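You operate a simulated robot arm through the tools that you are given. There is no shell and no other tool. Be economical: measure what you need, move in short steps, check, and stop when the job is done.

Carry out the task below with a simulated robot arm. There is one attempt and no reset: what you move stays moved.

## Task
Release the emergency stop, press RESET, then start the air and the pump.
Fine: air before pump.

Only the result counts: the job must be done as asked and must still hold three seconds after the hand-in. Knocking over, shifting, dropping, spilling or breaking anything else fails it.

## Robot
A 6-joint arm with a two-finger parallel gripper on a trunk, on a base that drives. Base frame: it is fixed to the floor where the robot stands at the start and does not move with it; the origin is under the middle of the robot, x ahead of it, y to its left, z up. Readings come in cm, degrees, newtons and seconds.
With the tool pointing down near the work surface it reaches from about 74 to 88 cm from the robot's upright axis, wherever it stands. Its first joint turns from -149.0 to 149.0 degrees. Places, roughly: air start key [90, 0, 140]; emergency stop [90, 0, 130]; mode knob [90, -20, 130]; pump start key [90, 30, 140]; reset key [90, 10, 130]. Payload 3.43 kg.
The tool frame sits at the grasp point between the pads (the TCP): z along the fingers, y along the line on which they close. The tips reach 3.4 cm beyond it. The gripper opens to 12.8 cm. The fingers are 2.4 cm wide and 1.2 cm thick; the gripper's body (4.8 by 13 cm) begins 9.6 cm behind the TCP.
Orientation is that of the tool frame in the base frame, as a unit quaternion [x, y, z, w]. With the fingers straight down and closing along the base's y, the tool's x points along the base's -x, its y along +y and its z along -z.

## Interface
- The arm moves only by the tool nudge_tool. Its argument "steps" is a list of rows, each a list of 6 numbers: the shift along the tool's x, y, z in cm, then the turn, a rotation vector about the tool's x, y, z in degrees. In form: [[x, y, z, rx, ry, rz], ...]. A call has 1 to 8 rows; each row shifts and turns the commanded pose from where the row before left it, along the tool's axes as they then stand. "gripper" is the gripper command, from -1 (fully open) to 1 (shut), values between in proportion, set as the call begins (left out, the last holds). Rows are played at 5 a second. More than 5 cm and 8.6 degrees between two rows, or a gripper value outside its range, and nothing of the call is played. Where a pose cannot be reached the arm comes as near as it can. A force on the tool above 40 N (or 10 N above the force at the start of the call, whichever is more), or a blocked arm, ends the call early, and 0.2 s more pass. Each finger travels about 10.8 cm/s and halts on what it meets, pressing with about 34 N; the grip force reading is that of the motor and also rises with nothing between the fingers. The clock runs only during rows and for 0.2 s after the last one: add rows that do not move to give the fingers time. The reply holds the time, the measured pose of the TCP, the force on the tool along the base axes, the opening and the grip force, in the units named above and with some noise, with the torque about the TCP (base axes, N m) and any sound that the robot's microphone picked up, and new pictures: "views" is both (left out), scene, wrist or none.
- Cameras (640 x 400 px; columns grow to the right, rows downward): "scene" is now at [4.47, 15.43, 168.18]; the picture's right is [-0.17, -0.98, 0.00], its down [-0.48, 0.08, -0.87] and it looks along [0.86, -0.15, -0.49] (base axes); focal length 251 px, centre (320, 200). "wrist" rides on the gripper at [7.6, -1.1, -16] in the tool frame; the picture's right is [0.15, 0.99, 0.00], its down [-0.88, 0.13, -0.46] and it looks along [-0.45, 0.07, 0.89] (tool axes); focal length 234 px, centre (320, 200). There is no depth. A picture from a camera that has moved, and an enlarged one, comes with that camera's place and axes in the base frame and with its lens.
- move_column(by): slides the trunk up (or, below 0, down) by that many cm; the arm and the scene camera ride with it, the base frame stays. It gives what a move gives, with no picture.
- steer(legs): drives the robot by 1 to 6 legs, each [ahead, turn to the left] in cm and degrees, along the robot's own axes; the way and the turn of a leg run together, so that a leg with both is an arc; at most 150 cm and 180 degrees a leg. The arm and the cameras ride along, it lands a little off, and it stops where it bumps. It gives what a move gives, and a new picture of the scene camera.
- head_to(pan, tilt): turns the head with the scene camera to pan (to the left, within 155 degrees either way) and tilt (down, from -29 to 69), counted from straight ahead of the robot. It gives what a move gives, and a new picture of the scene camera.
- enlarge(camera, box): a new picture of the part [left, top, right, bottom] of that camera's present view, enlarged. No time passes.
- close_job(): hands the job in; it is judged then, once.

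Work in short steps. Places have to be worked out from the pictures, the camera data and where the tool is seen: move nearer, look again, correct. Check each grasp and each placing, and mend what went wrong. You have 120 turns and 260 pictures in all, those below and enlarged ones among them. Open the gripper and draw the arm clear of the work before you hand the job in, unless the task says otherwise; then end with one line.

The tools are called by a JSON object that holds its "op" and its "data". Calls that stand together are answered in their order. nudge_tool: Moves the arm, as the interface text tells. Its arguments: {"type":"object","properties":{"steps":{"type":"array"},"gripper":{"type":"number"},"views":{"type":"string","enum":["both","scene","wrist","none"]}},"required":["steps"]} The other tools are called the same way: move_column (by) slides the trunk up or down; steer (legs) drives the base; head_to (pan, tilt) turns the head that bears the scene camera; enlarge (camera, box) takes an enlarged picture of a part of a camera's view; close_job () hands the job in.

At the start:

```text
time_s: 0.0
tcp_pos: [66.29, 16.39, 100.1]
tcp_rot: [-0.001, 1.0, 0.0, 0.0]
contact_force: [0.3, -0.2, 0.1]
moment: [0.02, 0.03, -0.01]
gripper_width: 12.78
grasp_force: 0.0
trunk travel left (down, up): [-67.5, 3.5]
robot x, y, heading: [-0.16, 0.48, 0.0]
head pan, tilt: [-10.0, 29.1]
```

scene: 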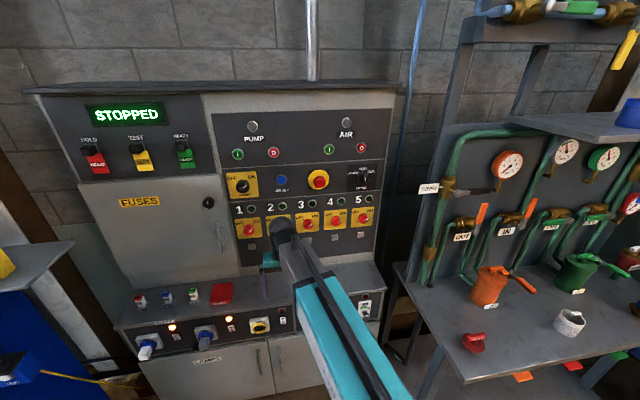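
wrist: 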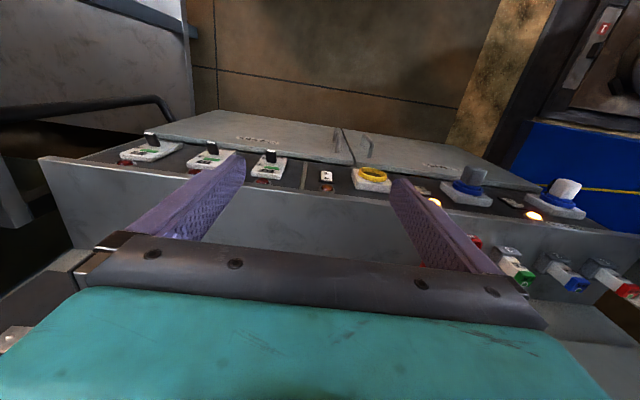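

The panel is ahead; I'll enlarge the control area to read its parts.

{"op": "enlarge", "data": {"camera": "scene", "box": [220, 100, 400, 240]}}

{"op": "enlarge", "data": {"camera": "scene", "box": [60, 80, 240, 200]}}

```text
2.86 times, centred on (310, 170) of scene
camera zoom: at [4.47, 15.43, 168.18], right [-0.17, -0.98, 0.0], down [-0.48, 0.08, -0.87], along [0.86, -0.15, -0.49], focal length 716 px, centre (349, 286)
```

zoom: 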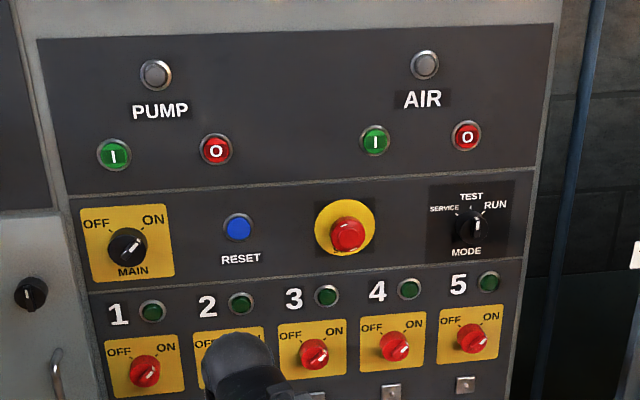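

```text
3.33 times, centred on (150, 140) of scene
camera zoom: at [4.47, 15.43, 168.18], right [-0.17, -0.98, 0.0], down [-0.48, 0.08, -0.87], along [0.86, -0.15, -0.49], focal length 836 px, centre (887, 400)
```

zoom: 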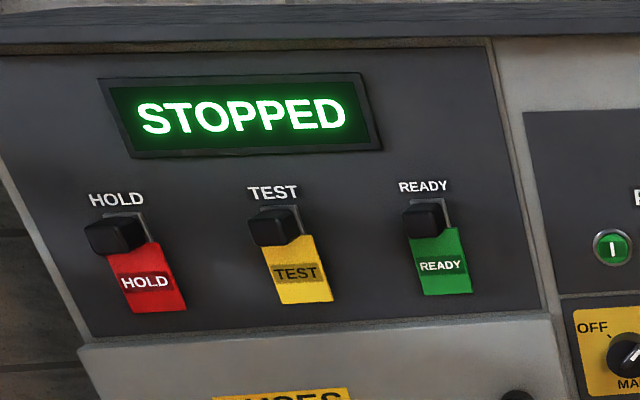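

The mode knob may matter as well; I'll zoom in on it and the e-stop.

{"op": "enlarge", "data": {"camera": "scene", "box": [335, 145, 380, 180]}}

{"op": "enlarge", "data": {"camera": "scene", "box": [295, 145, 345, 180]}}

```text
11.43 times, centred on (358, 162) of scene
camera zoom: at [4.47, 15.43, 168.18], right [-0.17, -0.98, 0.0], down [-0.48, 0.08, -0.87], along [0.86, -0.15, -0.49], focal length 2866 px, centre (-109, 629)
```

zoom: 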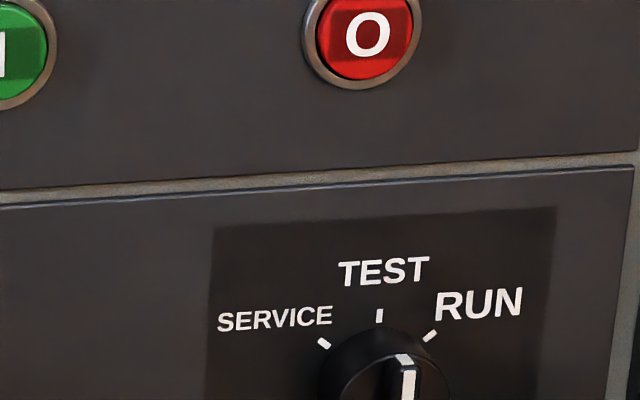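

```text
11.43 times, centred on (320, 162) of scene
camera zoom: at [4.47, 15.43, 168.18], right [-0.17, -0.98, 0.0], down [-0.48, 0.08, -0.87], along [0.86, -0.15, -0.49], focal length 2866 px, centre (320, 629)
```

zoom: 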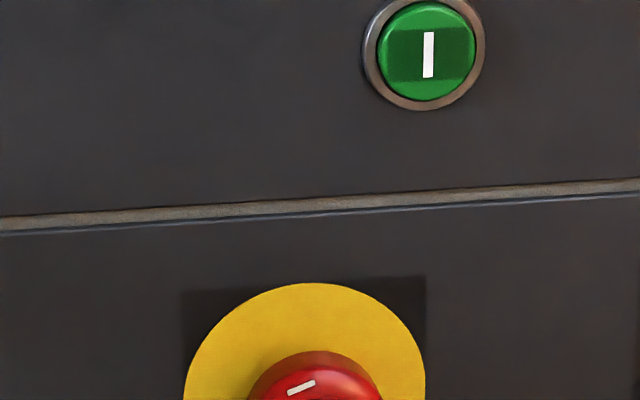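

E-stop appears near (86, 1.5, 129), the panel facing -x. I'll raise the tool and turn it to point forward (a turn about tool -y), in two calls.

{"op": "nudge_tool", "data": {"steps": [[0, 0, -4, 0, 0, 0], [0, 0, -4, 0, 0, 0], [0, 0, -4, 0, 0, 0], [0, 0, -1, 0, -8.18, 0], [0, 0, -1, 0, -8.18, 0], [0, 0, 0, 0, -8.18, 0], [0, 0, 0, 0, -8.18, 0], [0, 0, 0, 0, -8.18, 0]], "views": "none"}}

{"op": "nudge_tool", "data": {"steps": [[0, 0, 0, 0, -8.18, 0], [0, 0, 0, 0, -8.18, 0], [0, 0, 0, 0, -8.18, 0], [0, 0, 0, 0, -8.18, 0], [0, 0, 0, 0, -8.18, 0], [0, 0, 0, 0, -8.2, 0], [0, 0, 0, 0, 0, 0]]}}

```text
time_s: 1.8
tcp_pos: [68.8, 17.41, 114.78]
tcp_rot: [0.001, 0.937, -0.002, 0.349]
contact_force: [0.9, 0.1, 0.2]
moment: [0.01, 0.0, -0.02]
gripper_width: 12.81
grasp_force: 0.1
out of reach, approached as far as the arm can: row 8
trunk travel left (down, up): [-67.5, 3.5]
robot x, y, heading: [0.04, 0.04, 0.0]
head pan, tilt: [-10.0, 29.1]
```

```text
time_s: 3.4
tcp_pos: [77.64, 20.95, 116.13]
tcp_rot: [0.001, 0.707, -0.001, 0.707]
contact_force: [-0.4, 0.1, -0.1]
moment: [-0.01, 0.0, 0.0]
gripper_width: 12.78
grasp_force: 0.0
out of reach, approached as far as the arm can: row 1, 2, 3, 4, 5
trunk travel left (down, up): [-67.5, 3.5]
robot x, y, heading: [-0.08, 0.24, -0.0]
head pan, tilt: [-10.0, 29.1]
camera scene: at [4.47, 15.43, 168.18], right [-0.17, -0.98, 0.0], down [-0.48, 0.08, -0.87], along [0.86, -0.15, -0.49], focal length 251 px, centre (320, 200)
camera wrist: at [61.54, 19.82, 108.53], right [0.0, 0.99, -0.15], down [-0.46, 0.13, 0.88], along [0.89, 0.07, 0.45], focal length 234 px, centre (320, 200)
```

scene: 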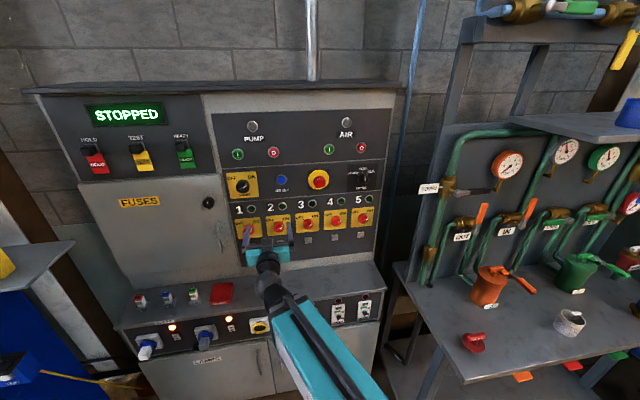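
wrist: 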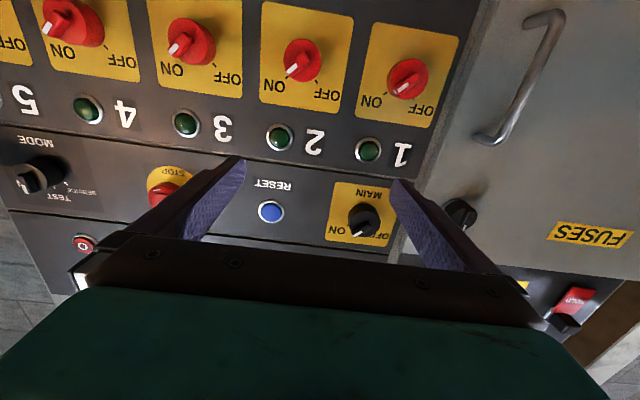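

E-stop triangulates to about (91, 0.7, 126.5), RESET to (92, 15, 128). The arm is at its inner reach limit, so I back the base up 10 cm for room.

{"op": "steer", "data": {"legs": [[-10, 0]]}}

```text
time_s: 4.6
tcp_pos: [67.61, 20.75, 116.11]
tcp_rot: [0.002, 0.707, -0.002, 0.707]
contact_force: [-0.2, 0.3, -0.2]
moment: [0.01, 0.06, 0.01]
gripper_width: 12.79
grasp_force: 0.1
trunk travel left (down, up): [-67.5, 3.5]
robot x, y, heading: [-10.08, 0.24, -0.1]
head pan, tilt: [-10.0, 29.1]
camera scene: at [-5.54, 15.42, 168.19], right [-0.17, -0.98, 0.0], down [-0.48, 0.08, -0.87], along [0.86, -0.15, -0.48], focal length 251 px, centre (320, 200)
```

scene: 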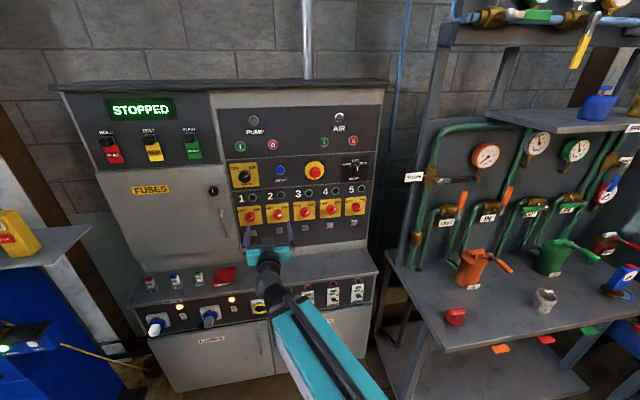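

Now shift the tool in front of the e-stop, staying well back from it.

{"op": "nudge_tool", "data": {"steps": [[-1.3, -2.5, 1, 0, 0, 0], [-1.3, -2.5, 1, 0, 0, 0], [-1.3, -2.5, 1, 0, 0, 0], [-1.3, -2.5, 1, 0, 0, 0], [-1.3, -2.5, 1, 0, 0, 0], [-1.3, -2.5, 1, 0, 0, 0], [-1.3, -2.5, 1, 0, 0, 0], [-1.3, -2.5, 1, 0, 0, 0]]}}

```text
time_s: 6.4
tcp_pos: [75.55, 0.51, 126.73]
tcp_rot: [0.0, 0.707, -0.003, 0.708]
contact_force: [0.3, 0.1, -0.6]
moment: [0.01, -0.01, -0.02]
gripper_width: 12.78
grasp_force: 0.2
trunk travel left (down, up): [-67.5, 3.5]
robot x, y, heading: [-9.84, 0.15, -0.1]
head pan, tilt: [-10.0, 29.1]
camera scene: at [-5.39, 15.4, 168.18], right [-0.17, -0.98, 0.0], down [-0.48, 0.09, -0.87], along [0.86, -0.15, -0.49], focal length 251 px, centre (320, 200)
camera wrist: at [59.6, -0.55, 119.12], right [0.01, 0.99, -0.15], down [-0.46, 0.14, 0.88], along [0.89, 0.06, 0.45], focal length 234 px, centre (320, 200)
```

scene: 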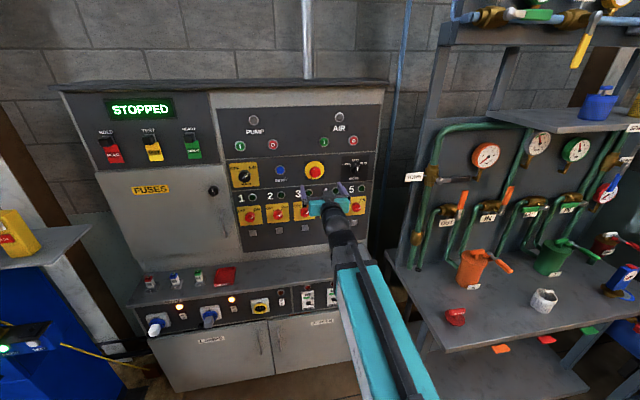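
wrist: 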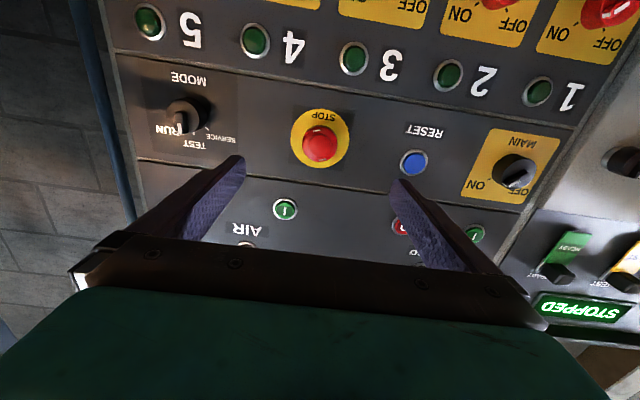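

{"op": "enlarge", "data": {"camera": "wrist", "box": [270, 95, 370, 185]}}

```text
4.44 times, centred on (320, 140) of wrist
camera zoom: at [59.6, -0.55, 119.12], right [0.01, 0.99, -0.15], down [-0.46, 0.14, 0.88], along [0.89, 0.06, 0.45], focal length 1041 px, centre (320, 467)
```

zoom: 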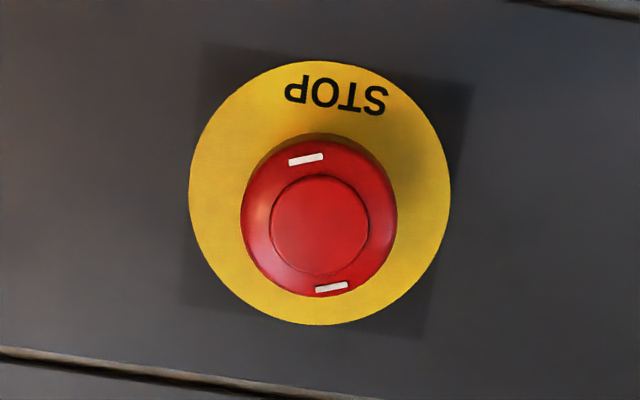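

Head centre is about (88.5 front, 0.25, 126.1), diameter 4.8 cm, panel plane x≈92. I'll narrow the opening to ~8 cm and approach.

{"op": "nudge_tool", "data": {"steps": [[0.3, -0.15, 2, 0, 0, 0], [0.3, -0.1, 2, 0, 0, 0], [0, 0, 2, 0, 0, 0], [0, 0, 2, 0, 0, 0], [0, 0, 0, 0, 0, 0]], "gripper": -0.25}}

```text
time_s: 7.6
tcp_pos: [83.58, 0.31, 125.87]
tcp_rot: [0.002, 0.707, -0.002, 0.707]
contact_force: [-0.8, -0.5, 0.5]
moment: [0.0, -0.01, -0.03]
gripper_width: 8.01
grasp_force: 0.0
trunk travel left (down, up): [-67.5, 3.5]
robot x, y, heading: [-10.22, 0.28, -0.3]
head pan, tilt: [-10.0, 29.1]
camera scene: at [-5.41, 15.42, 168.18], right [-0.17, -0.98, 0.0], down [-0.48, 0.08, -0.87], along [0.86, -0.15, -0.49], focal length 251 px, centre (320, 200)
camera wrist: at [67.56, -0.84, 118.29], right [0.01, 0.99, -0.15], down [-0.46, 0.13, 0.88], along [0.89, 0.06, 0.45], focal length 234 px, centre (320, 200)
```

scene: 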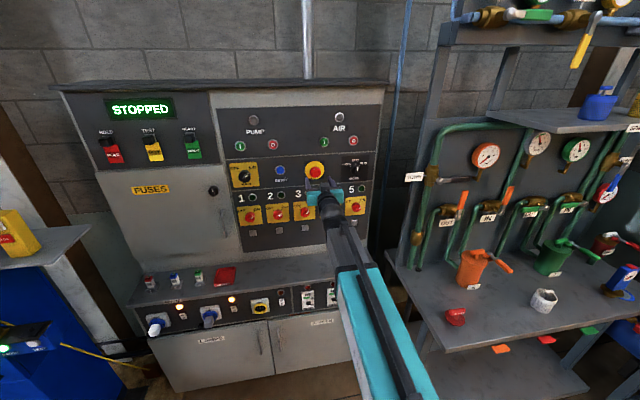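
wrist: 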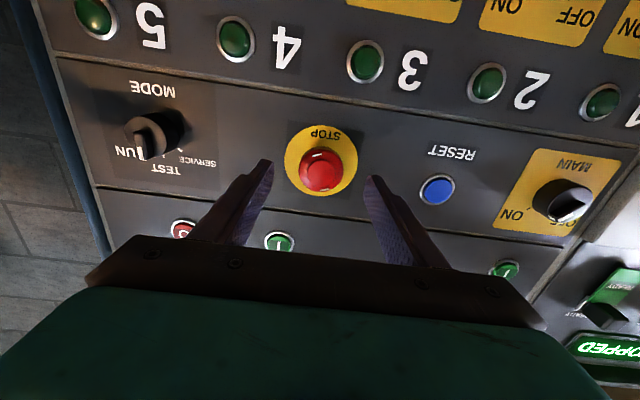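

Refined: head front at x≈90.5, z≈126.6. Move in a further 4.7 cm around it.

{"op": "nudge_tool", "data": {"steps": [[-0.6, 0.05, 1.5, 0, 0, 0], [0, 0, 1.5, 0, 0, 0], [0, 0, 1, 0, 0, 0], [0, 0, 0.7, 0, 0, 0], [0, 0, 0, 0, 0, 0]], "views": "wrist"}}

```text
time_s: 8.8
tcp_pos: [88.38, 0.29, 126.58]
tcp_rot: [0.002, 0.707, -0.002, 0.707]
contact_force: [-1.0, -0.2, -0.3]
moment: [0.02, 0.01, 0.0]
gripper_width: 8.01
grasp_force: 0.0
trunk travel left (down, up): [-67.5, 3.5]
robot x, y, heading: [-9.48, 0.19, 0.0]
head pan, tilt: [-10.0, 29.1]
camera wrist: at [72.39, -0.73, 118.99], right [0.0, 0.99, -0.15], down [-0.46, 0.13, 0.88], along [0.89, 0.06, 0.45], focal length 234 px, centre (320, 200)
```

wrist: 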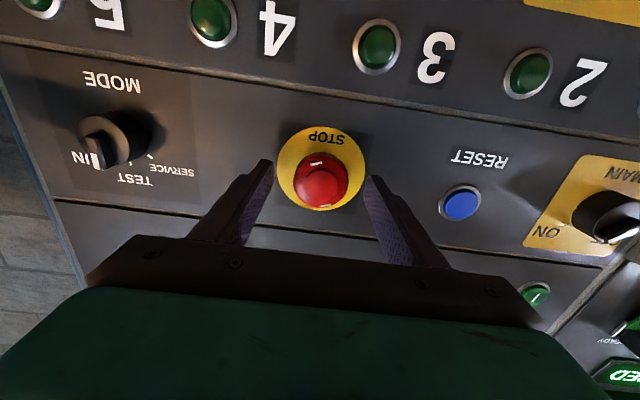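

Head now triangulates to x≈92, z≈127; tips are at 91.8. Advance 2 cm more and up 0.4.

{"op": "nudge_tool", "data": {"steps": [[-0.4, 0.05, 0.7, 0, 0, 0], [0, 0, 0.7, 0, 0, 0], [0, 0, 0.6, 0, 0, 0], [0, 0, 0, 0, 0, 0]]}}

```text
time_s: 9.8
tcp_pos: [90.29, 0.45, 127.0]
tcp_rot: [0.002, 0.707, -0.002, 0.707]
contact_force: [-0.2, 0.1, 0.8]
moment: [0.0, -0.01, -0.01]
gripper_width: 8.0
grasp_force: 0.0
trunk travel left (down, up): [-67.5, 3.5]
robot x, y, heading: [-9.81, 0.1, -0.1]
head pan, tilt: [-10.0, 29.1]
camera scene: at [-5.39, 15.42, 168.18], right [-0.17, -0.98, 0.0], down [-0.48, 0.08, -0.87], along [0.86, -0.15, -0.49], focal length 251 px, centre (320, 200)
camera wrist: at [74.29, -0.61, 119.31], right [0.0, 0.99, -0.15], down [-0.46, 0.13, 0.88], along [0.89, 0.06, 0.45], focal length 234 px, centre (320, 200)
```

scene: 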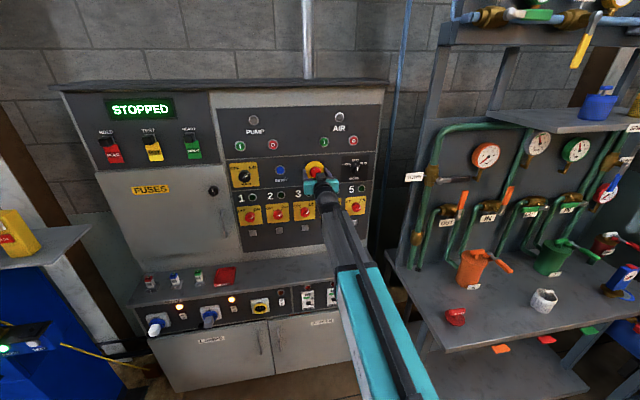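
wrist: 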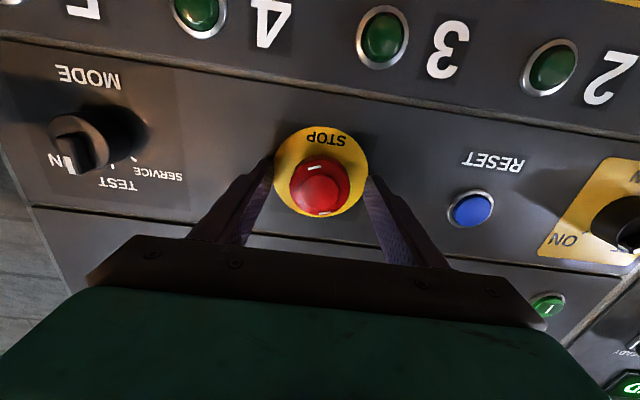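

The tips should now straddle the head; close on it and check the width.

{"op": "nudge_tool", "data": {"steps": [[0, 0, 0, 0, 0, 0], [0, 0, 0, 0, 0, 0], [0, 0, 0, 0, 0, 0]], "gripper": 0.6, "views": "wrist"}}

```text
time_s: 10.6
tcp_pos: [90.3, 0.47, 126.96]
tcp_rot: [0.002, 0.707, -0.002, 0.707]
contact_force: [0.0, 0.1, 0.2]
moment: [-0.03, 0.01, 0.12]
gripper_width: 4.7
grasp_force: 44.6
trunk travel left (down, up): [-67.5, 3.5]
robot x, y, heading: [-9.78, 0.55, -0.2]
head pan, tilt: [-10.0, 29.1]
camera wrist: at [74.29, -0.63, 119.31], right [0.01, 0.99, -0.15], down [-0.46, 0.13, 0.88], along [0.89, 0.06, 0.45], focal length 234 px, centre (320, 200)
```

wrist: 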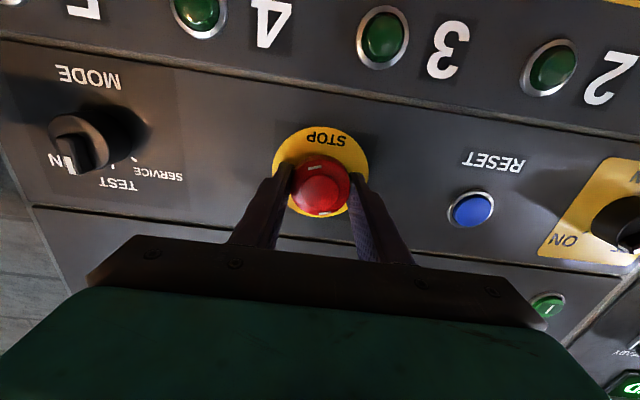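

Gripped at 4.7 cm. Twist clockwise (positive about tool z), watching the torque.

{"op": "nudge_tool", "data": {"steps": [[0, 0, 0, 0, 0, 8], [0, 0, 0, 0, 0, 8], [0, 0, 0, 0, 0, 8], [0, 0, 0, 0, 0, 8], [0, 0, 0, 0, 0, 0]]}}

```text
time_s: 11.8
tcp_pos: [90.28, 0.41, 126.94]
tcp_rot: [0.197, 0.679, 0.194, 0.68]
contact_force: [-5.2, -1.2, -4.9]
moment: [0.01, 0.39, 0.23]
gripper_width: 4.67
grasp_force: 45.0
trunk travel left (down, up): [-67.5, 3.5]
robot x, y, heading: [-9.69, 0.25, -0.1]
head pan, tilt: [-10.0, 29.1]
camera scene: at [-5.4, 15.41, 168.18], right [-0.17, -0.98, 0.0], down [-0.48, 0.09, -0.87], along [0.86, -0.15, -0.49], focal length 251 px, centre (320, 200)
camera wrist: at [74.32, 3.53, 119.87], right [0.0, 0.92, 0.4], down [-0.46, -0.36, 0.82], along [0.89, -0.19, 0.42], focal length 234 px, centre (320, 200)
```

scene: 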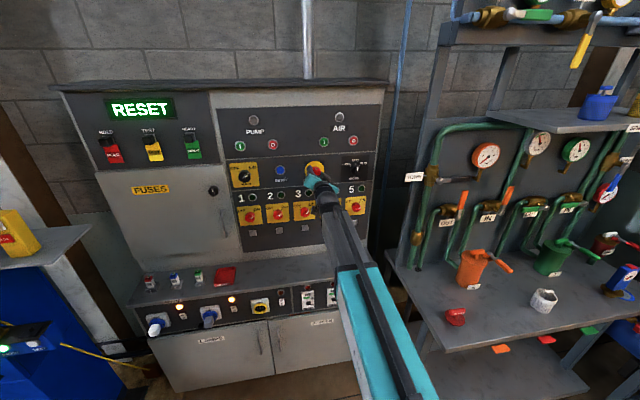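
wrist: 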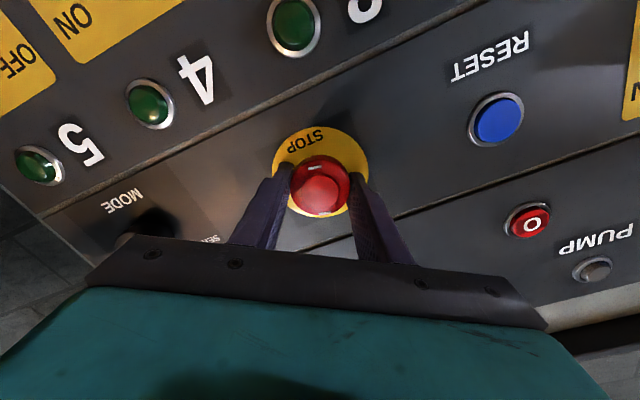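

The display changed to RESET: the e-stop is released. Open, draw back, and turn the hand level again.

{"op": "nudge_tool", "data": {"steps": [[0, 0, 0, 0, 0, 0], [0, 0, 0, 0, 0, 0], [0, 0, -2, 0, 0, 0], [0, 0, -3, 0, 0, 0], [0, 0, -3, 0, 0, 0], [0, 0, -2, 0, 0, -8], [0, 0, 0, 0, 0, -8], [0, 0, 0, 0, 0, -8]], "gripper": -0.25, "views": "none"}}

{"op": "nudge_tool", "data": {"steps": [[0, 0, 0, 0, 0, -8], [0, 3, 0, 0, 0, 0], [0, 4, 0, 0, 0, 0], [0, 3.5, 0, 0, 0, 0], [0, 3, 0, 0, 0, 0], [0, 0, 0, 0, 0, 0]], "gripper": 1}}

```text
time_s: 13.6
tcp_pos: [80.23, 0.42, 126.94]
tcp_rot: [0.051, 0.705, 0.045, 0.706]
contact_force: [-1.1, -0.2, -0.6]
moment: [0.02, 0.0, 0.05]
gripper_width: 7.99
grasp_force: 0.0
trunk travel left (down, up): [-67.5, 3.5]
robot x, y, heading: [-10.21, 0.06, -0.1]
head pan, tilt: [-10.0, 29.1]
```

```text
time_s: 15.0
tcp_pos: [80.38, 13.8, 127.01]
tcp_rot: [0.001, 0.707, -0.001, 0.707]
contact_force: [-0.2, -0.4, -0.2]
moment: [-0.02, -0.01, -0.01]
gripper_width: 0.02
grasp_force: 33.0
trunk travel left (down, up): [-67.5, 3.5]
robot x, y, heading: [-9.62, 0.36, -0.5]
head pan, tilt: [-10.0, 29.1]
camera scene: at [-5.39, 15.42, 168.18], right [-0.17, -0.98, 0.0], down [-0.48, 0.08, -0.87], along [0.86, -0.15, -0.49], focal length 251 px, centre (320, 200)
camera wrist: at [64.38, 12.78, 119.35], right [0.01, 0.99, -0.15], down [-0.46, 0.13, 0.88], along [0.89, 0.06, 0.45], focal length 234 px, centre (320, 200)
```

scene: 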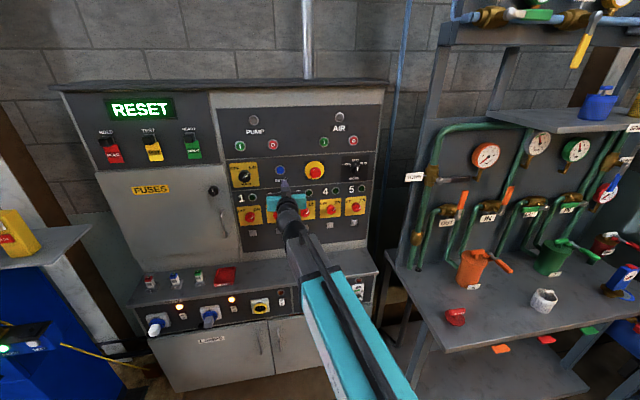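
wrist: 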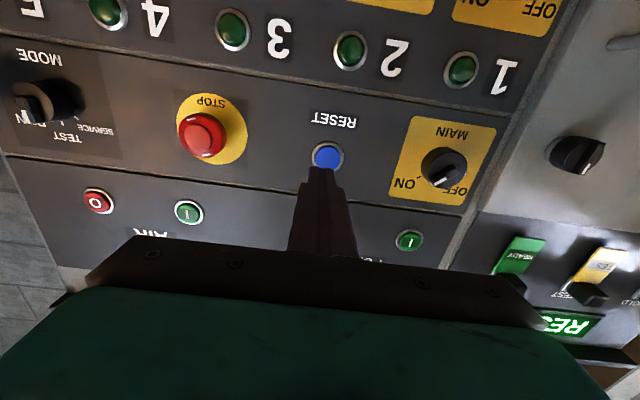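

RESET works out from two views to (93.5, 14.75, 127.8). Align the closed tips and approach.

{"op": "nudge_tool", "data": {"steps": [[-0.8, 0.95, 1, 0, 0, 0], [0, 0, 2, 0, 0, 0], [0, 0, 2, 0, 0, 0], [0, 0, 1.5, 0, 0, 0], [0, 0, 0, 0, 0, 0]], "views": "wrist"}}

```text
time_s: 16.2
tcp_pos: [86.87, 14.62, 127.59]
tcp_rot: [0.001, 0.707, -0.001, 0.708]
contact_force: [0.9, 0.5, 1.1]
moment: [0.0, 0.02, 0.0]
gripper_width: 0.0
grasp_force: 33.2
trunk travel left (down, up): [-67.5, 3.5]
robot x, y, heading: [-10.09, -0.06, -0.3]
head pan, tilt: [-10.0, 29.1]
camera wrist: at [70.89, 13.61, 120.04], right [0.0, 0.99, -0.15], down [-0.46, 0.13, 0.88], along [0.89, 0.06, 0.45], focal length 234 px, centre (320, 200)
```

wrist: 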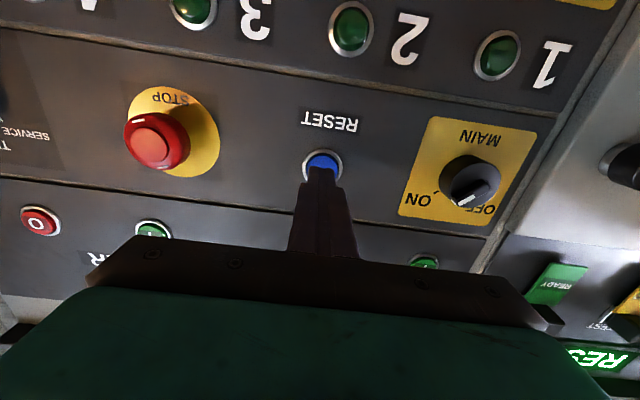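

Well aligned. Creep forward in small rows and watch the force and the display.

{"op": "nudge_tool", "data": {"steps": [[0, 0, 0.6, 0, 0, 0], [0, 0, 0.5, 0, 0, 0], [0, 0, 0.5, 0, 0, 0], [0, 0, 0.5, 0, 0, 0], [0, 0, 0.4, 0, 0, 0], [0, 0, 0.3, 0, 0, 0]]}}

```text
time_s: 17.6
tcp_pos: [89.79, 15.0, 127.78]
tcp_rot: [0.002, 0.707, -0.002, 0.707]
contact_force: [-0.3, -0.2, -0.7]
moment: [0.02, 0.02, -0.02]
gripper_width: 0.0
grasp_force: 32.8
trunk travel left (down, up): [-67.5, 3.5]
robot x, y, heading: [-9.76, -0.12, 0.1]
head pan, tilt: [-10.0, 29.1]
camera scene: at [-5.39, 15.42, 168.18], right [-0.17, -0.98, 0.0], down [-0.48, 0.08, -0.87], along [0.86, -0.15, -0.49], focal length 251 px, centre (320, 200)
camera wrist: at [73.73, 13.85, 120.24], right [0.01, 0.99, -0.15], down [-0.46, 0.13, 0.88], along [0.89, 0.06, 0.45], focal length 234 px, centre (320, 200)
```

scene: 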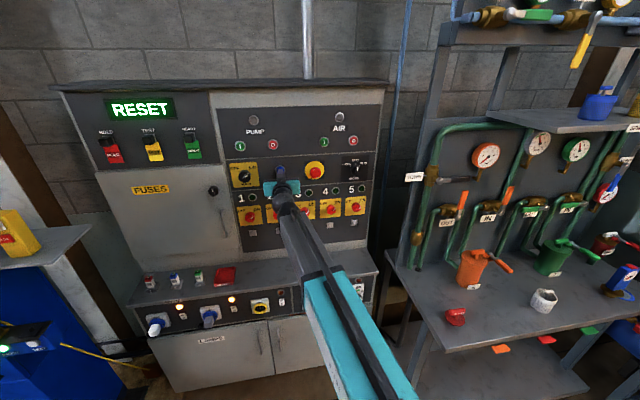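
wrist: 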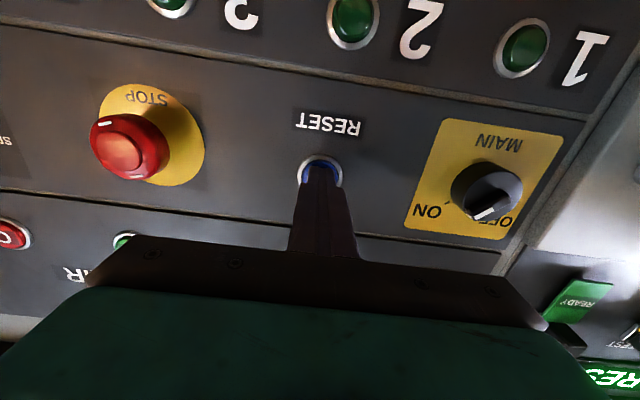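

No contact yet (tip 93.2); continue.

{"op": "nudge_tool", "data": {"steps": [[0, 0, 0.3, 0, 0, 0], [0, 0, 0.3, 0, 0, 0], [0, 0, 0.3, 0, 0, 0], [0, 0, 0.3, 0, 0, 0], [0, 0, 0.3, 0, 0, 0]]}}

```text
time_s: 18.7
tcp_pos: [90.23, 14.95, 127.85]
tcp_rot: [0.002, 0.707, -0.002, 0.707]
contact_force: [-21.3, -2.3, 1.5]
moment: [-0.04, 0.0, -0.03]
gripper_width: 0.01
grasp_force: 32.6
trunk travel left (down, up): [-67.5, 3.5]
robot x, y, heading: [-9.99, 0.26, -0.1]
head pan, tilt: [-10.0, 29.1]
heard: click
stopped in row 5: the force on the tool passed its limit at 45 N (the readings are from after the stop); the commanded pose is now the measured one
camera scene: at [-5.8, 15.38, 168.22], right [-0.17, -0.98, 0.0], down [-0.48, 0.09, -0.88], along [0.86, -0.15, -0.48], focal length 251 px, centre (320, 200)
camera wrist: at [74.23, 13.89, 120.25], right [0.01, 0.99, -0.15], down [-0.46, 0.13, 0.88], along [0.89, 0.06, 0.45], focal length 234 px, centre (320, 200)
```

scene: 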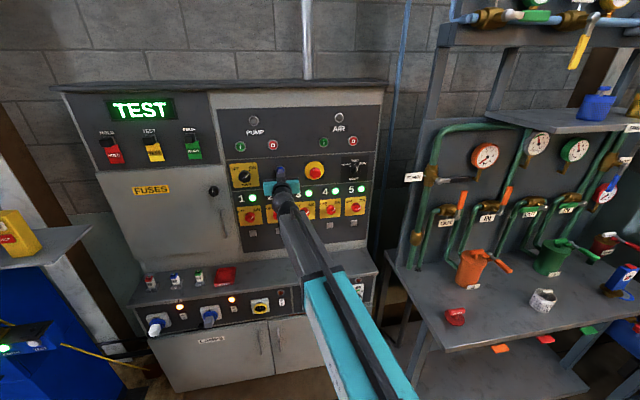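
wrist: 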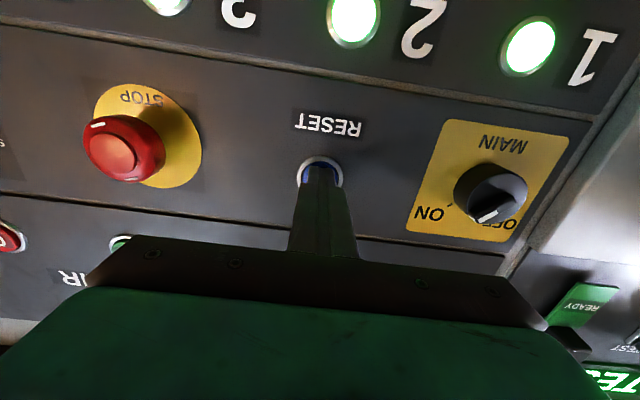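

RESET took: click, lamps lit, display now reads TEST. Air start key works out to (93.5, -3.8, 139.0); I back off and go there. The mode knob may need RUN, but I try the asked-for key first.

{"op": "nudge_tool", "data": {"steps": [[0, 0, -3, 0, 0, 0], [0, 0, -3.5, 0, 0, 0], [-2, -4, 0, 0, 0, 0], [-2, -4, 0, 0, 0, 0], [-2, -4, 0, 0, 0, 0], [-2.5, -4, 0, 0, 0, 0], [-2.6, -2.7, 0, 0, 0, 0], [0, 0, 0, 0, 0, 0]]}}

```text
time_s: 20.5
tcp_pos: [84.21, -3.62, 138.48]
tcp_rot: [0.003, 0.709, -0.002, 0.706]
contact_force: [0.7, -0.1, 0.5]
moment: [-0.01, 0.0, -0.01]
gripper_width: 0.0
grasp_force: 33.0
trunk travel left (down, up): [-67.5, 3.5]
robot x, y, heading: [-10.05, 0.45, 0.1]
head pan, tilt: [-10.0, 29.1]
camera scene: at [-5.39, 15.42, 168.18], right [-0.17, -0.98, 0.0], down [-0.48, 0.08, -0.87], along [0.86, -0.15, -0.49], focal length 251 px, centre (320, 200)
camera wrist: at [68.12, -4.72, 131.03], right [0.01, 0.99, -0.15], down [-0.45, 0.13, 0.88], along [0.89, 0.06, 0.45], focal length 234 px, centre (320, 200)
```

scene: 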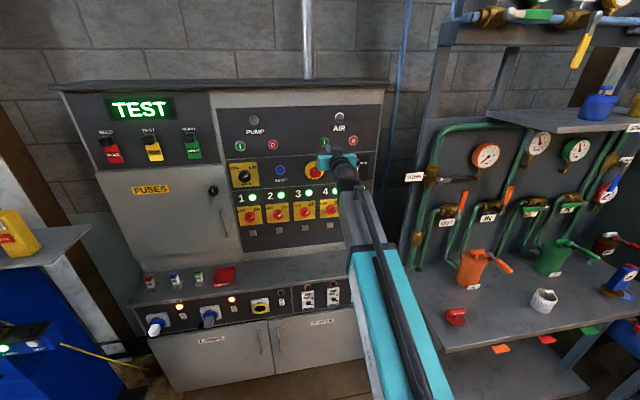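
wrist: 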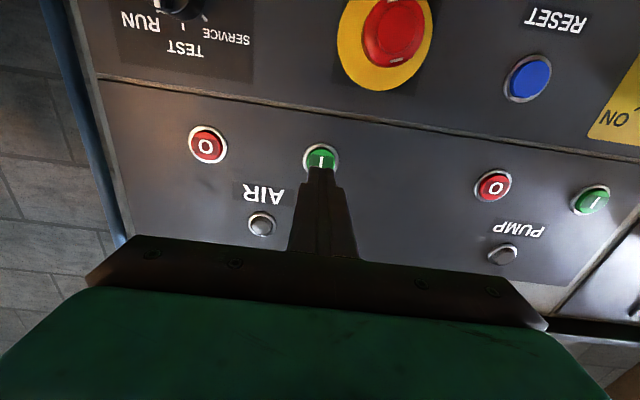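

Aligned to within a few mm. Approach and press.

{"op": "nudge_tool", "data": {"steps": [[-0.2, 0, 1.5, 0, 0, 0], [0, 0, 1.5, 0, 0, 0], [0, 0, 1.5, 0, 0, 0], [0, 0, 0.6, 0, 0, 0], [0, 0, 0.3, 0, 0, 0], [0, 0, 0.3, 0, 0, 0], [0, 0, 0.3, 0, 0, 0], [0, 0, 0.3, 0, 0, 0]]}}

```text
time_s: 22.3
tcp_pos: [90.33, -3.81, 138.94]
tcp_rot: [0.002, 0.708, -0.002, 0.706]
contact_force: [-13.8, -0.2, -5.0]
moment: [0.02, 0.15, 0.0]
gripper_width: 0.01
grasp_force: 33.3
trunk travel left (down, up): [-67.5, 3.5]
robot x, y, heading: [-10.28, -0.08, 0.1]
head pan, tilt: [-10.0, 29.1]
heard: click
camera scene: at [-5.59, 15.42, 168.18], right [-0.17, -0.98, 0.0], down [-0.48, 0.08, -0.87], along [0.86, -0.15, -0.48], focal length 251 px, centre (320, 200)
camera wrist: at [74.17, -4.81, 131.38], right [0.01, 0.99, -0.15], down [-0.45, 0.13, 0.88], along [0.89, 0.06, 0.45], focal length 234 px, centre (320, 200)
```

scene: 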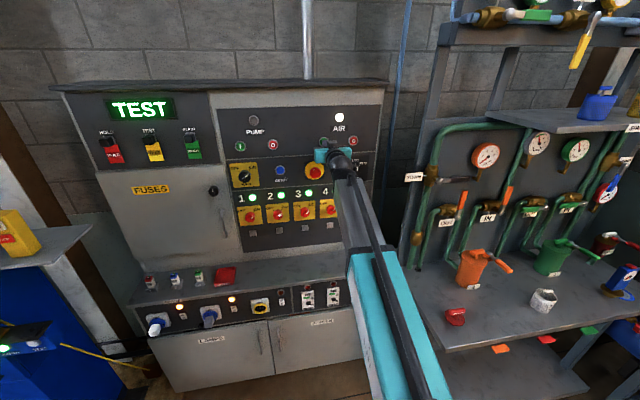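
wrist: 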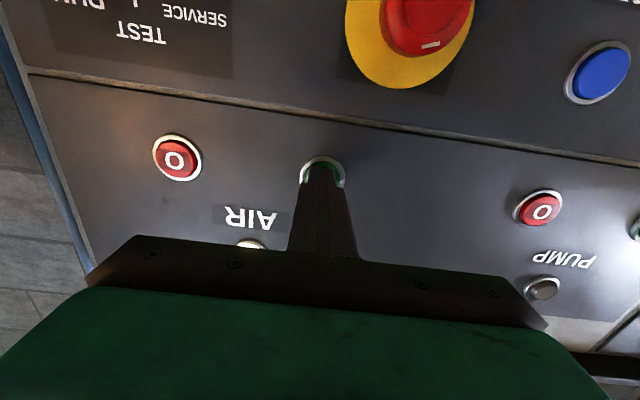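

The AIR lamp lit. I withdraw and see whether it stays on after release.

{"op": "nudge_tool", "data": {"steps": [[0, 0, -3, 0, 0, 0], [0, 0, -3, 0, 0, 0], [0, 4, 0, 0, 0, 0], [0, 4, 0, 0, 0, 0], [0, 4.5, 0, 0, 0, 0], [0, 4.5, 0, 0, 0, 0], [0, 4.5, 0, 0, 0, 0], [0, 4.5, 0, 0, 0, 0]]}}

```text
time_s: 24.1
tcp_pos: [84.8, 22.36, 138.62]
tcp_rot: [0.003, 0.708, -0.002, 0.706]
contact_force: [0.5, 0.0, -0.1]
moment: [-0.01, -0.01, 0.02]
gripper_width: 0.01
grasp_force: 33.1
trunk travel left (down, up): [-67.5, 3.5]
robot x, y, heading: [-9.53, 0.17, -0.2]
head pan, tilt: [-10.0, 29.1]
camera scene: at [-5.4, 15.49, 168.18], right [-0.17, -0.98, 0.0], down [-0.48, 0.08, -0.87], along [0.86, -0.15, -0.49], focal length 251 px, centre (320, 200)
camera wrist: at [68.81, 21.44, 131.0], right [0.01, 0.99, -0.15], down [-0.45, 0.13, 0.88], along [0.89, 0.06, 0.45], focal length 234 px, centre (320, 200)
```

scene: 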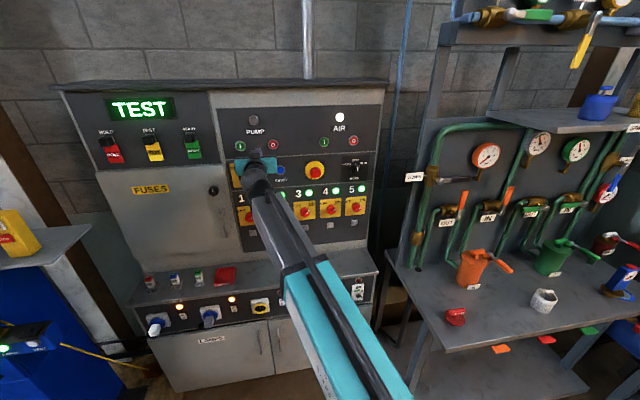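
wrist: 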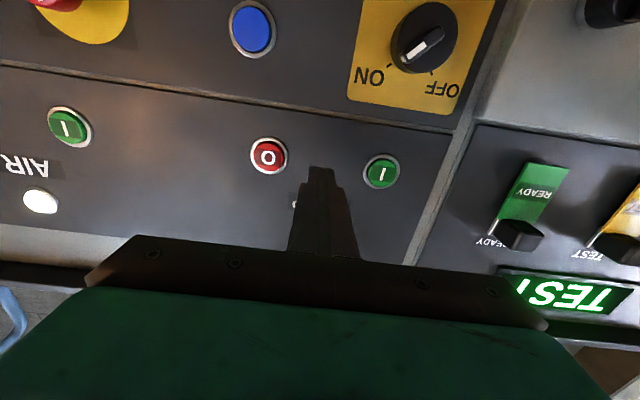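

Air stays on. Pump I lies at (93.5, 29.3, 138.8); align over it and press.

{"op": "nudge_tool", "data": {"steps": [[-0.1, 3.5, 0, 0, 0, 0], [-0.1, 3.2, 0, 0, 0, 0], [0, 0, 1, 0, 0, 0], [0, 0, 0, 0, 0, 0]], "views": "wrist"}}

```text
time_s: 25.1
tcp_pos: [85.72, 28.96, 138.99]
tcp_rot: [0.002, 0.708, -0.001, 0.706]
contact_force: [0.5, 0.2, 0.2]
moment: [0.0, -0.03, -0.06]
gripper_width: 0.01
grasp_force: 33.1
trunk travel left (down, up): [-67.5, 3.5]
robot x, y, heading: [-9.81, 0.55, -0.2]
head pan, tilt: [-10.0, 29.1]
camera wrist: at [69.63, 28.02, 131.33], right [0.01, 0.99, -0.15], down [-0.45, 0.13, 0.88], along [0.89, 0.06, 0.45], focal length 234 px, centre (320, 200)
```

wrist: 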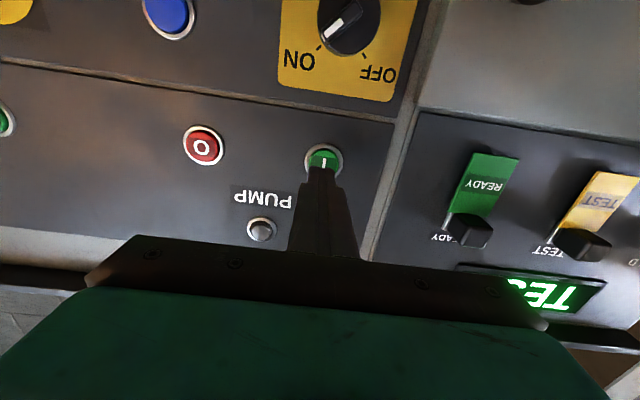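

Aligned; press.

{"op": "nudge_tool", "data": {"steps": [[0, 0.2, 1.5, 0, 0, 0], [0, 0, 1.5, 0, 0, 0], [0, 0, 0.6, 0, 0, 0], [0, 0, 0.3, 0, 0, 0], [0, 0, 0.3, 0, 0, 0], [0, 0, 0.3, 0, 0, 0], [0, 0, 0.3, 0, 0, 0]]}}

```text
time_s: 26.7
tcp_pos: [90.22, 29.24, 139.04]
tcp_rot: [0.002, 0.707, -0.002, 0.707]
contact_force: [-10.8, -2.1, -2.9]
moment: [-0.04, 0.1, -0.06]
gripper_width: 0.0
grasp_force: 32.8
trunk travel left (down, up): [-67.5, 3.5]
robot x, y, heading: [-9.62, 0.05, -0.2]
head pan, tilt: [-10.0, 29.1]
heard: click
camera scene: at [-5.58, 15.41, 168.18], right [-0.17, -0.98, 0.0], down [-0.48, 0.09, -0.87], along [0.86, -0.15, -0.48], focal length 251 px, centre (320, 200)
camera wrist: at [74.18, 28.17, 131.46], right [0.01, 0.99, -0.15], down [-0.45, 0.13, 0.88], along [0.89, 0.06, 0.45], focal length 234 px, centre (320, 200)
```

scene: 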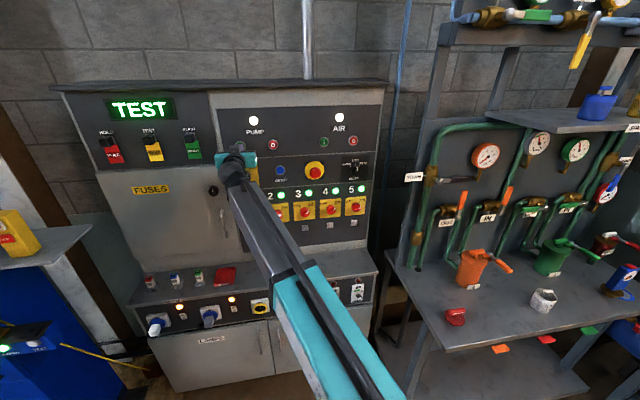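
wrist: 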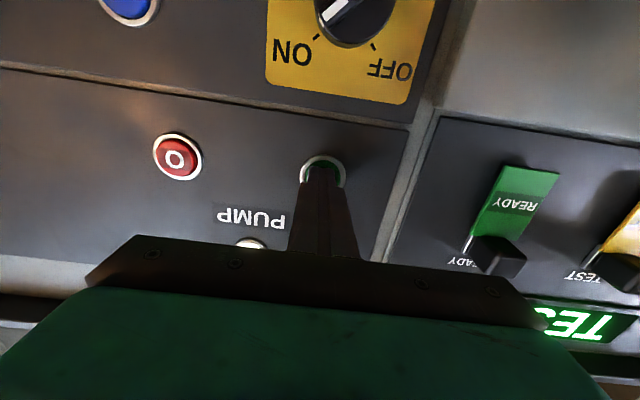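

Both lamps are lit. Withdraw, open the gripper, and wait a few seconds to see whether they hold.

{"op": "nudge_tool", "data": {"steps": [[0, 0, -3, 0, 0, 0], [0, 0, -3, 0, 0, 0], [0, 0, -4, 0, 0, 0], [0, 0, 0, 0, 0, 0], [0, 0, 0, 0, 0, 0], [0, 0, 0, 0, 0, 0], [0, 0, 0, 0, 0, 0], [0, 0, 0, 0, 0, 0]], "views": "none"}}

{"op": "nudge_tool", "data": {"steps": [[0, 0, 0, 0, 0, 0], [0, 0, 0, 0, 0, 0], [0, 0, 0, 0, 0, 0], [0, 0, 0, 0, 0, 0], [0, 0, 0, 0, 0, 0], [0, 0, 0, 0, 0, 0], [0, 0, 0, 0, 0, 0], [0, 0, 0, 0, 0, 0]], "gripper": -1, "views": "none"}}

{"op": "nudge_tool", "data": {"steps": [[0, 0, 0, 0, 0, 0], [0, 0, 0, 0, 0, 0], [0, 0, 0, 0, 0, 0], [0, 0, 0, 0, 0, 0], [0, 0, 0, 0, 0, 0]]}}

{"op": "enlarge", "data": {"camera": "scene", "box": [90, 90, 390, 240]}}

```text
time_s: 28.5
tcp_pos: [80.18, 29.15, 139.48]
tcp_rot: [0.003, 0.708, -0.003, 0.706]
contact_force: [0.6, -0.1, 0.1]
moment: [0.02, 0.01, 0.01]
gripper_width: 0.0
grasp_force: 33.2
trunk travel left (down, up): [-67.5, 3.5]
robot x, y, heading: [-9.42, 0.06, 0.2]
head pan, tilt: [-10.0, 29.1]
```

```text
time_s: 30.3
tcp_pos: [80.19, 29.1, 139.48]
tcp_rot: [0.003, 0.709, -0.002, 0.705]
contact_force: [-0.5, 1.4, 0.2]
moment: [-0.03, 0.0, -0.03]
gripper_width: 12.82
grasp_force: 0.1
trunk travel left (down, up): [-67.5, 3.5]
robot x, y, heading: [-10.01, 0.15, -0.3]
head pan, tilt: [-10.0, 29.1]
```

```text
time_s: 31.5
tcp_pos: [80.26, 29.1, 139.49]
tcp_rot: [0.002, 0.708, -0.002, 0.706]
contact_force: [0.3, 0.4, 1.3]
moment: [0.02, 0.0, 0.03]
gripper_width: 12.8
grasp_force: 0.0
trunk travel left (down, up): [-67.5, 3.5]
robot x, y, heading: [-10.26, 0.31, -0.0]
head pan, tilt: [-10.0, 29.1]
camera scene: at [-5.41, 15.42, 168.18], right [-0.17, -0.98, 0.0], down [-0.48, 0.08, -0.87], along [0.86, -0.15, -0.49], focal length 251 px, centre (320, 200)
camera wrist: at [64.09, 28.13, 132.0], right [0.01, 0.99, -0.15], down [-0.45, 0.13, 0.88], along [0.89, 0.06, 0.45], focal length 234 px, centre (320, 200)
```

scene: 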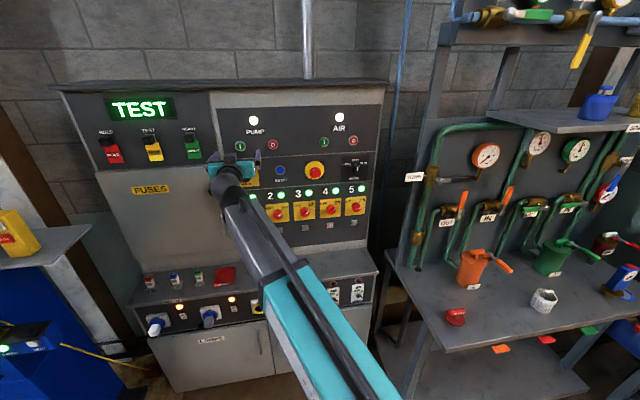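
wrist: 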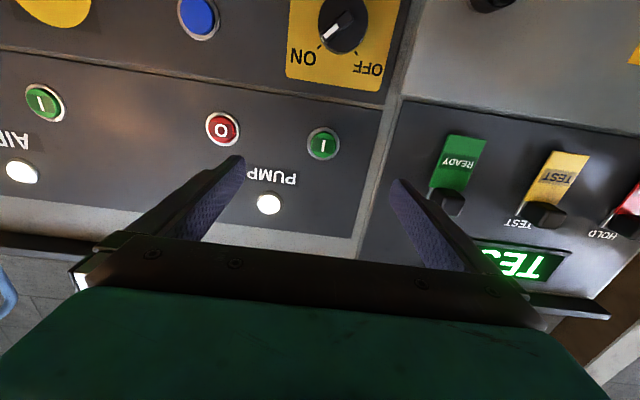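

```text
2.13 times, centred on (240, 165) of scene
camera zoom: at [-5.41, 15.42, 168.18], right [-0.17, -0.98, 0.0], down [-0.48, 0.08, -0.87], along [0.86, -0.15, -0.49], focal length 535 px, centre (491, 275)
```

zoom: 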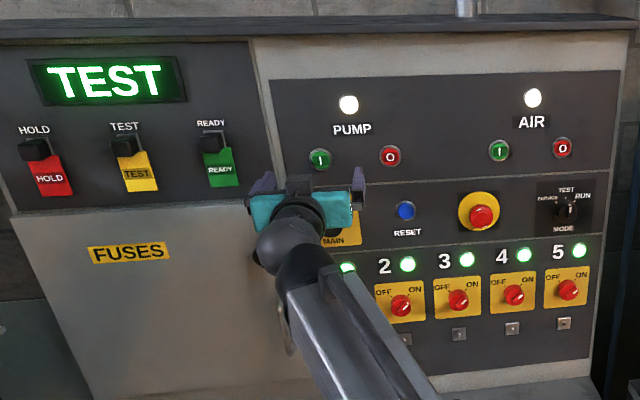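

Pump and air both remain lit, 5 s after the last press. I draw back a little more and wait once more to make sure nothing times out.

{"op": "nudge_tool", "data": {"steps": [[0, 0, -2, 0, 0, 0], [0, 0, 0, 0, 0, 0], [0, 0, 0, 0, 0, 0], [0, 0, 0, 0, 0, 0], [0, 0, 0, 0, 0, 0], [0, 0, 0, 0, 0, 0], [0, 0, 0, 0, 0, 0], [0, 0, 0, 0, 0, 0]], "views": "none"}}

{"op": "nudge_tool", "data": {"steps": [[0, 0, 0, 0, 0, 0], [0, 0, 0, 0, 0, 0], [0, 0, 0, 0, 0, 0], [0, 0, 0, 0, 0, 0], [0, 0, 0, 0, 0, 0], [0, 0, 0, 0, 0, 0], [0, 0, 0, 0, 0, 0], [0, 0, 0, 0, 0, 0]], "views": "scene"}}

```text
time_s: 33.3
tcp_pos: [78.23, 29.21, 139.37]
tcp_rot: [0.003, 0.708, -0.002, 0.707]
contact_force: [0.4, -0.4, 0.6]
moment: [-0.05, 0.0, 0.03]
gripper_width: 12.81
grasp_force: 0.2
trunk travel left (down, up): [-67.5, 3.5]
robot x, y, heading: [-9.98, -0.06, -0.1]
head pan, tilt: [-10.0, 29.1]
```

```text
time_s: 35.1
tcp_pos: [78.27, 29.24, 139.41]
tcp_rot: [0.003, 0.708, -0.002, 0.706]
contact_force: [-0.2, 0.5, -0.5]
moment: [-0.01, -0.01, 0.0]
gripper_width: 12.79
grasp_force: 0.0
trunk travel left (down, up): [-67.5, 3.5]
robot x, y, heading: [-9.83, 0.32, 0.0]
head pan, tilt: [-10.0, 29.1]
camera scene: at [-5.41, 15.42, 168.18], right [-0.17, -0.98, 0.0], down [-0.48, 0.08, -0.87], along [0.86, -0.15, -0.49], focal length 251 px, centre (320, 200)
```

scene: 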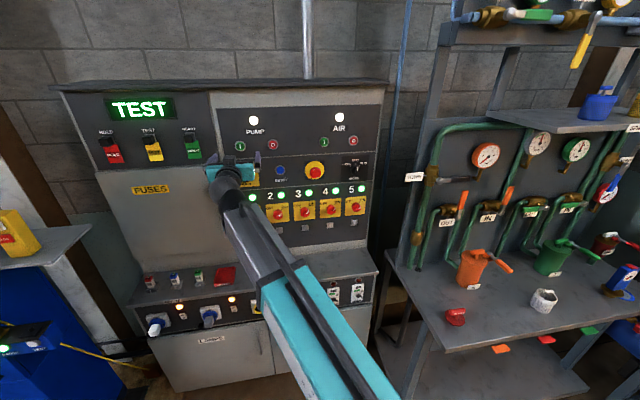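

Everything holds steady and the arm is clear with the gripper open; I hand in.

{"op": "close_job", "data": {}}

```text
The job is handed in.
```

I released the emergency stop, pressed RESET, then started the air and the pump in that order; both lamps were still lit at hand-in, and I left the mode knob at TEST because you didn't ask to change it.
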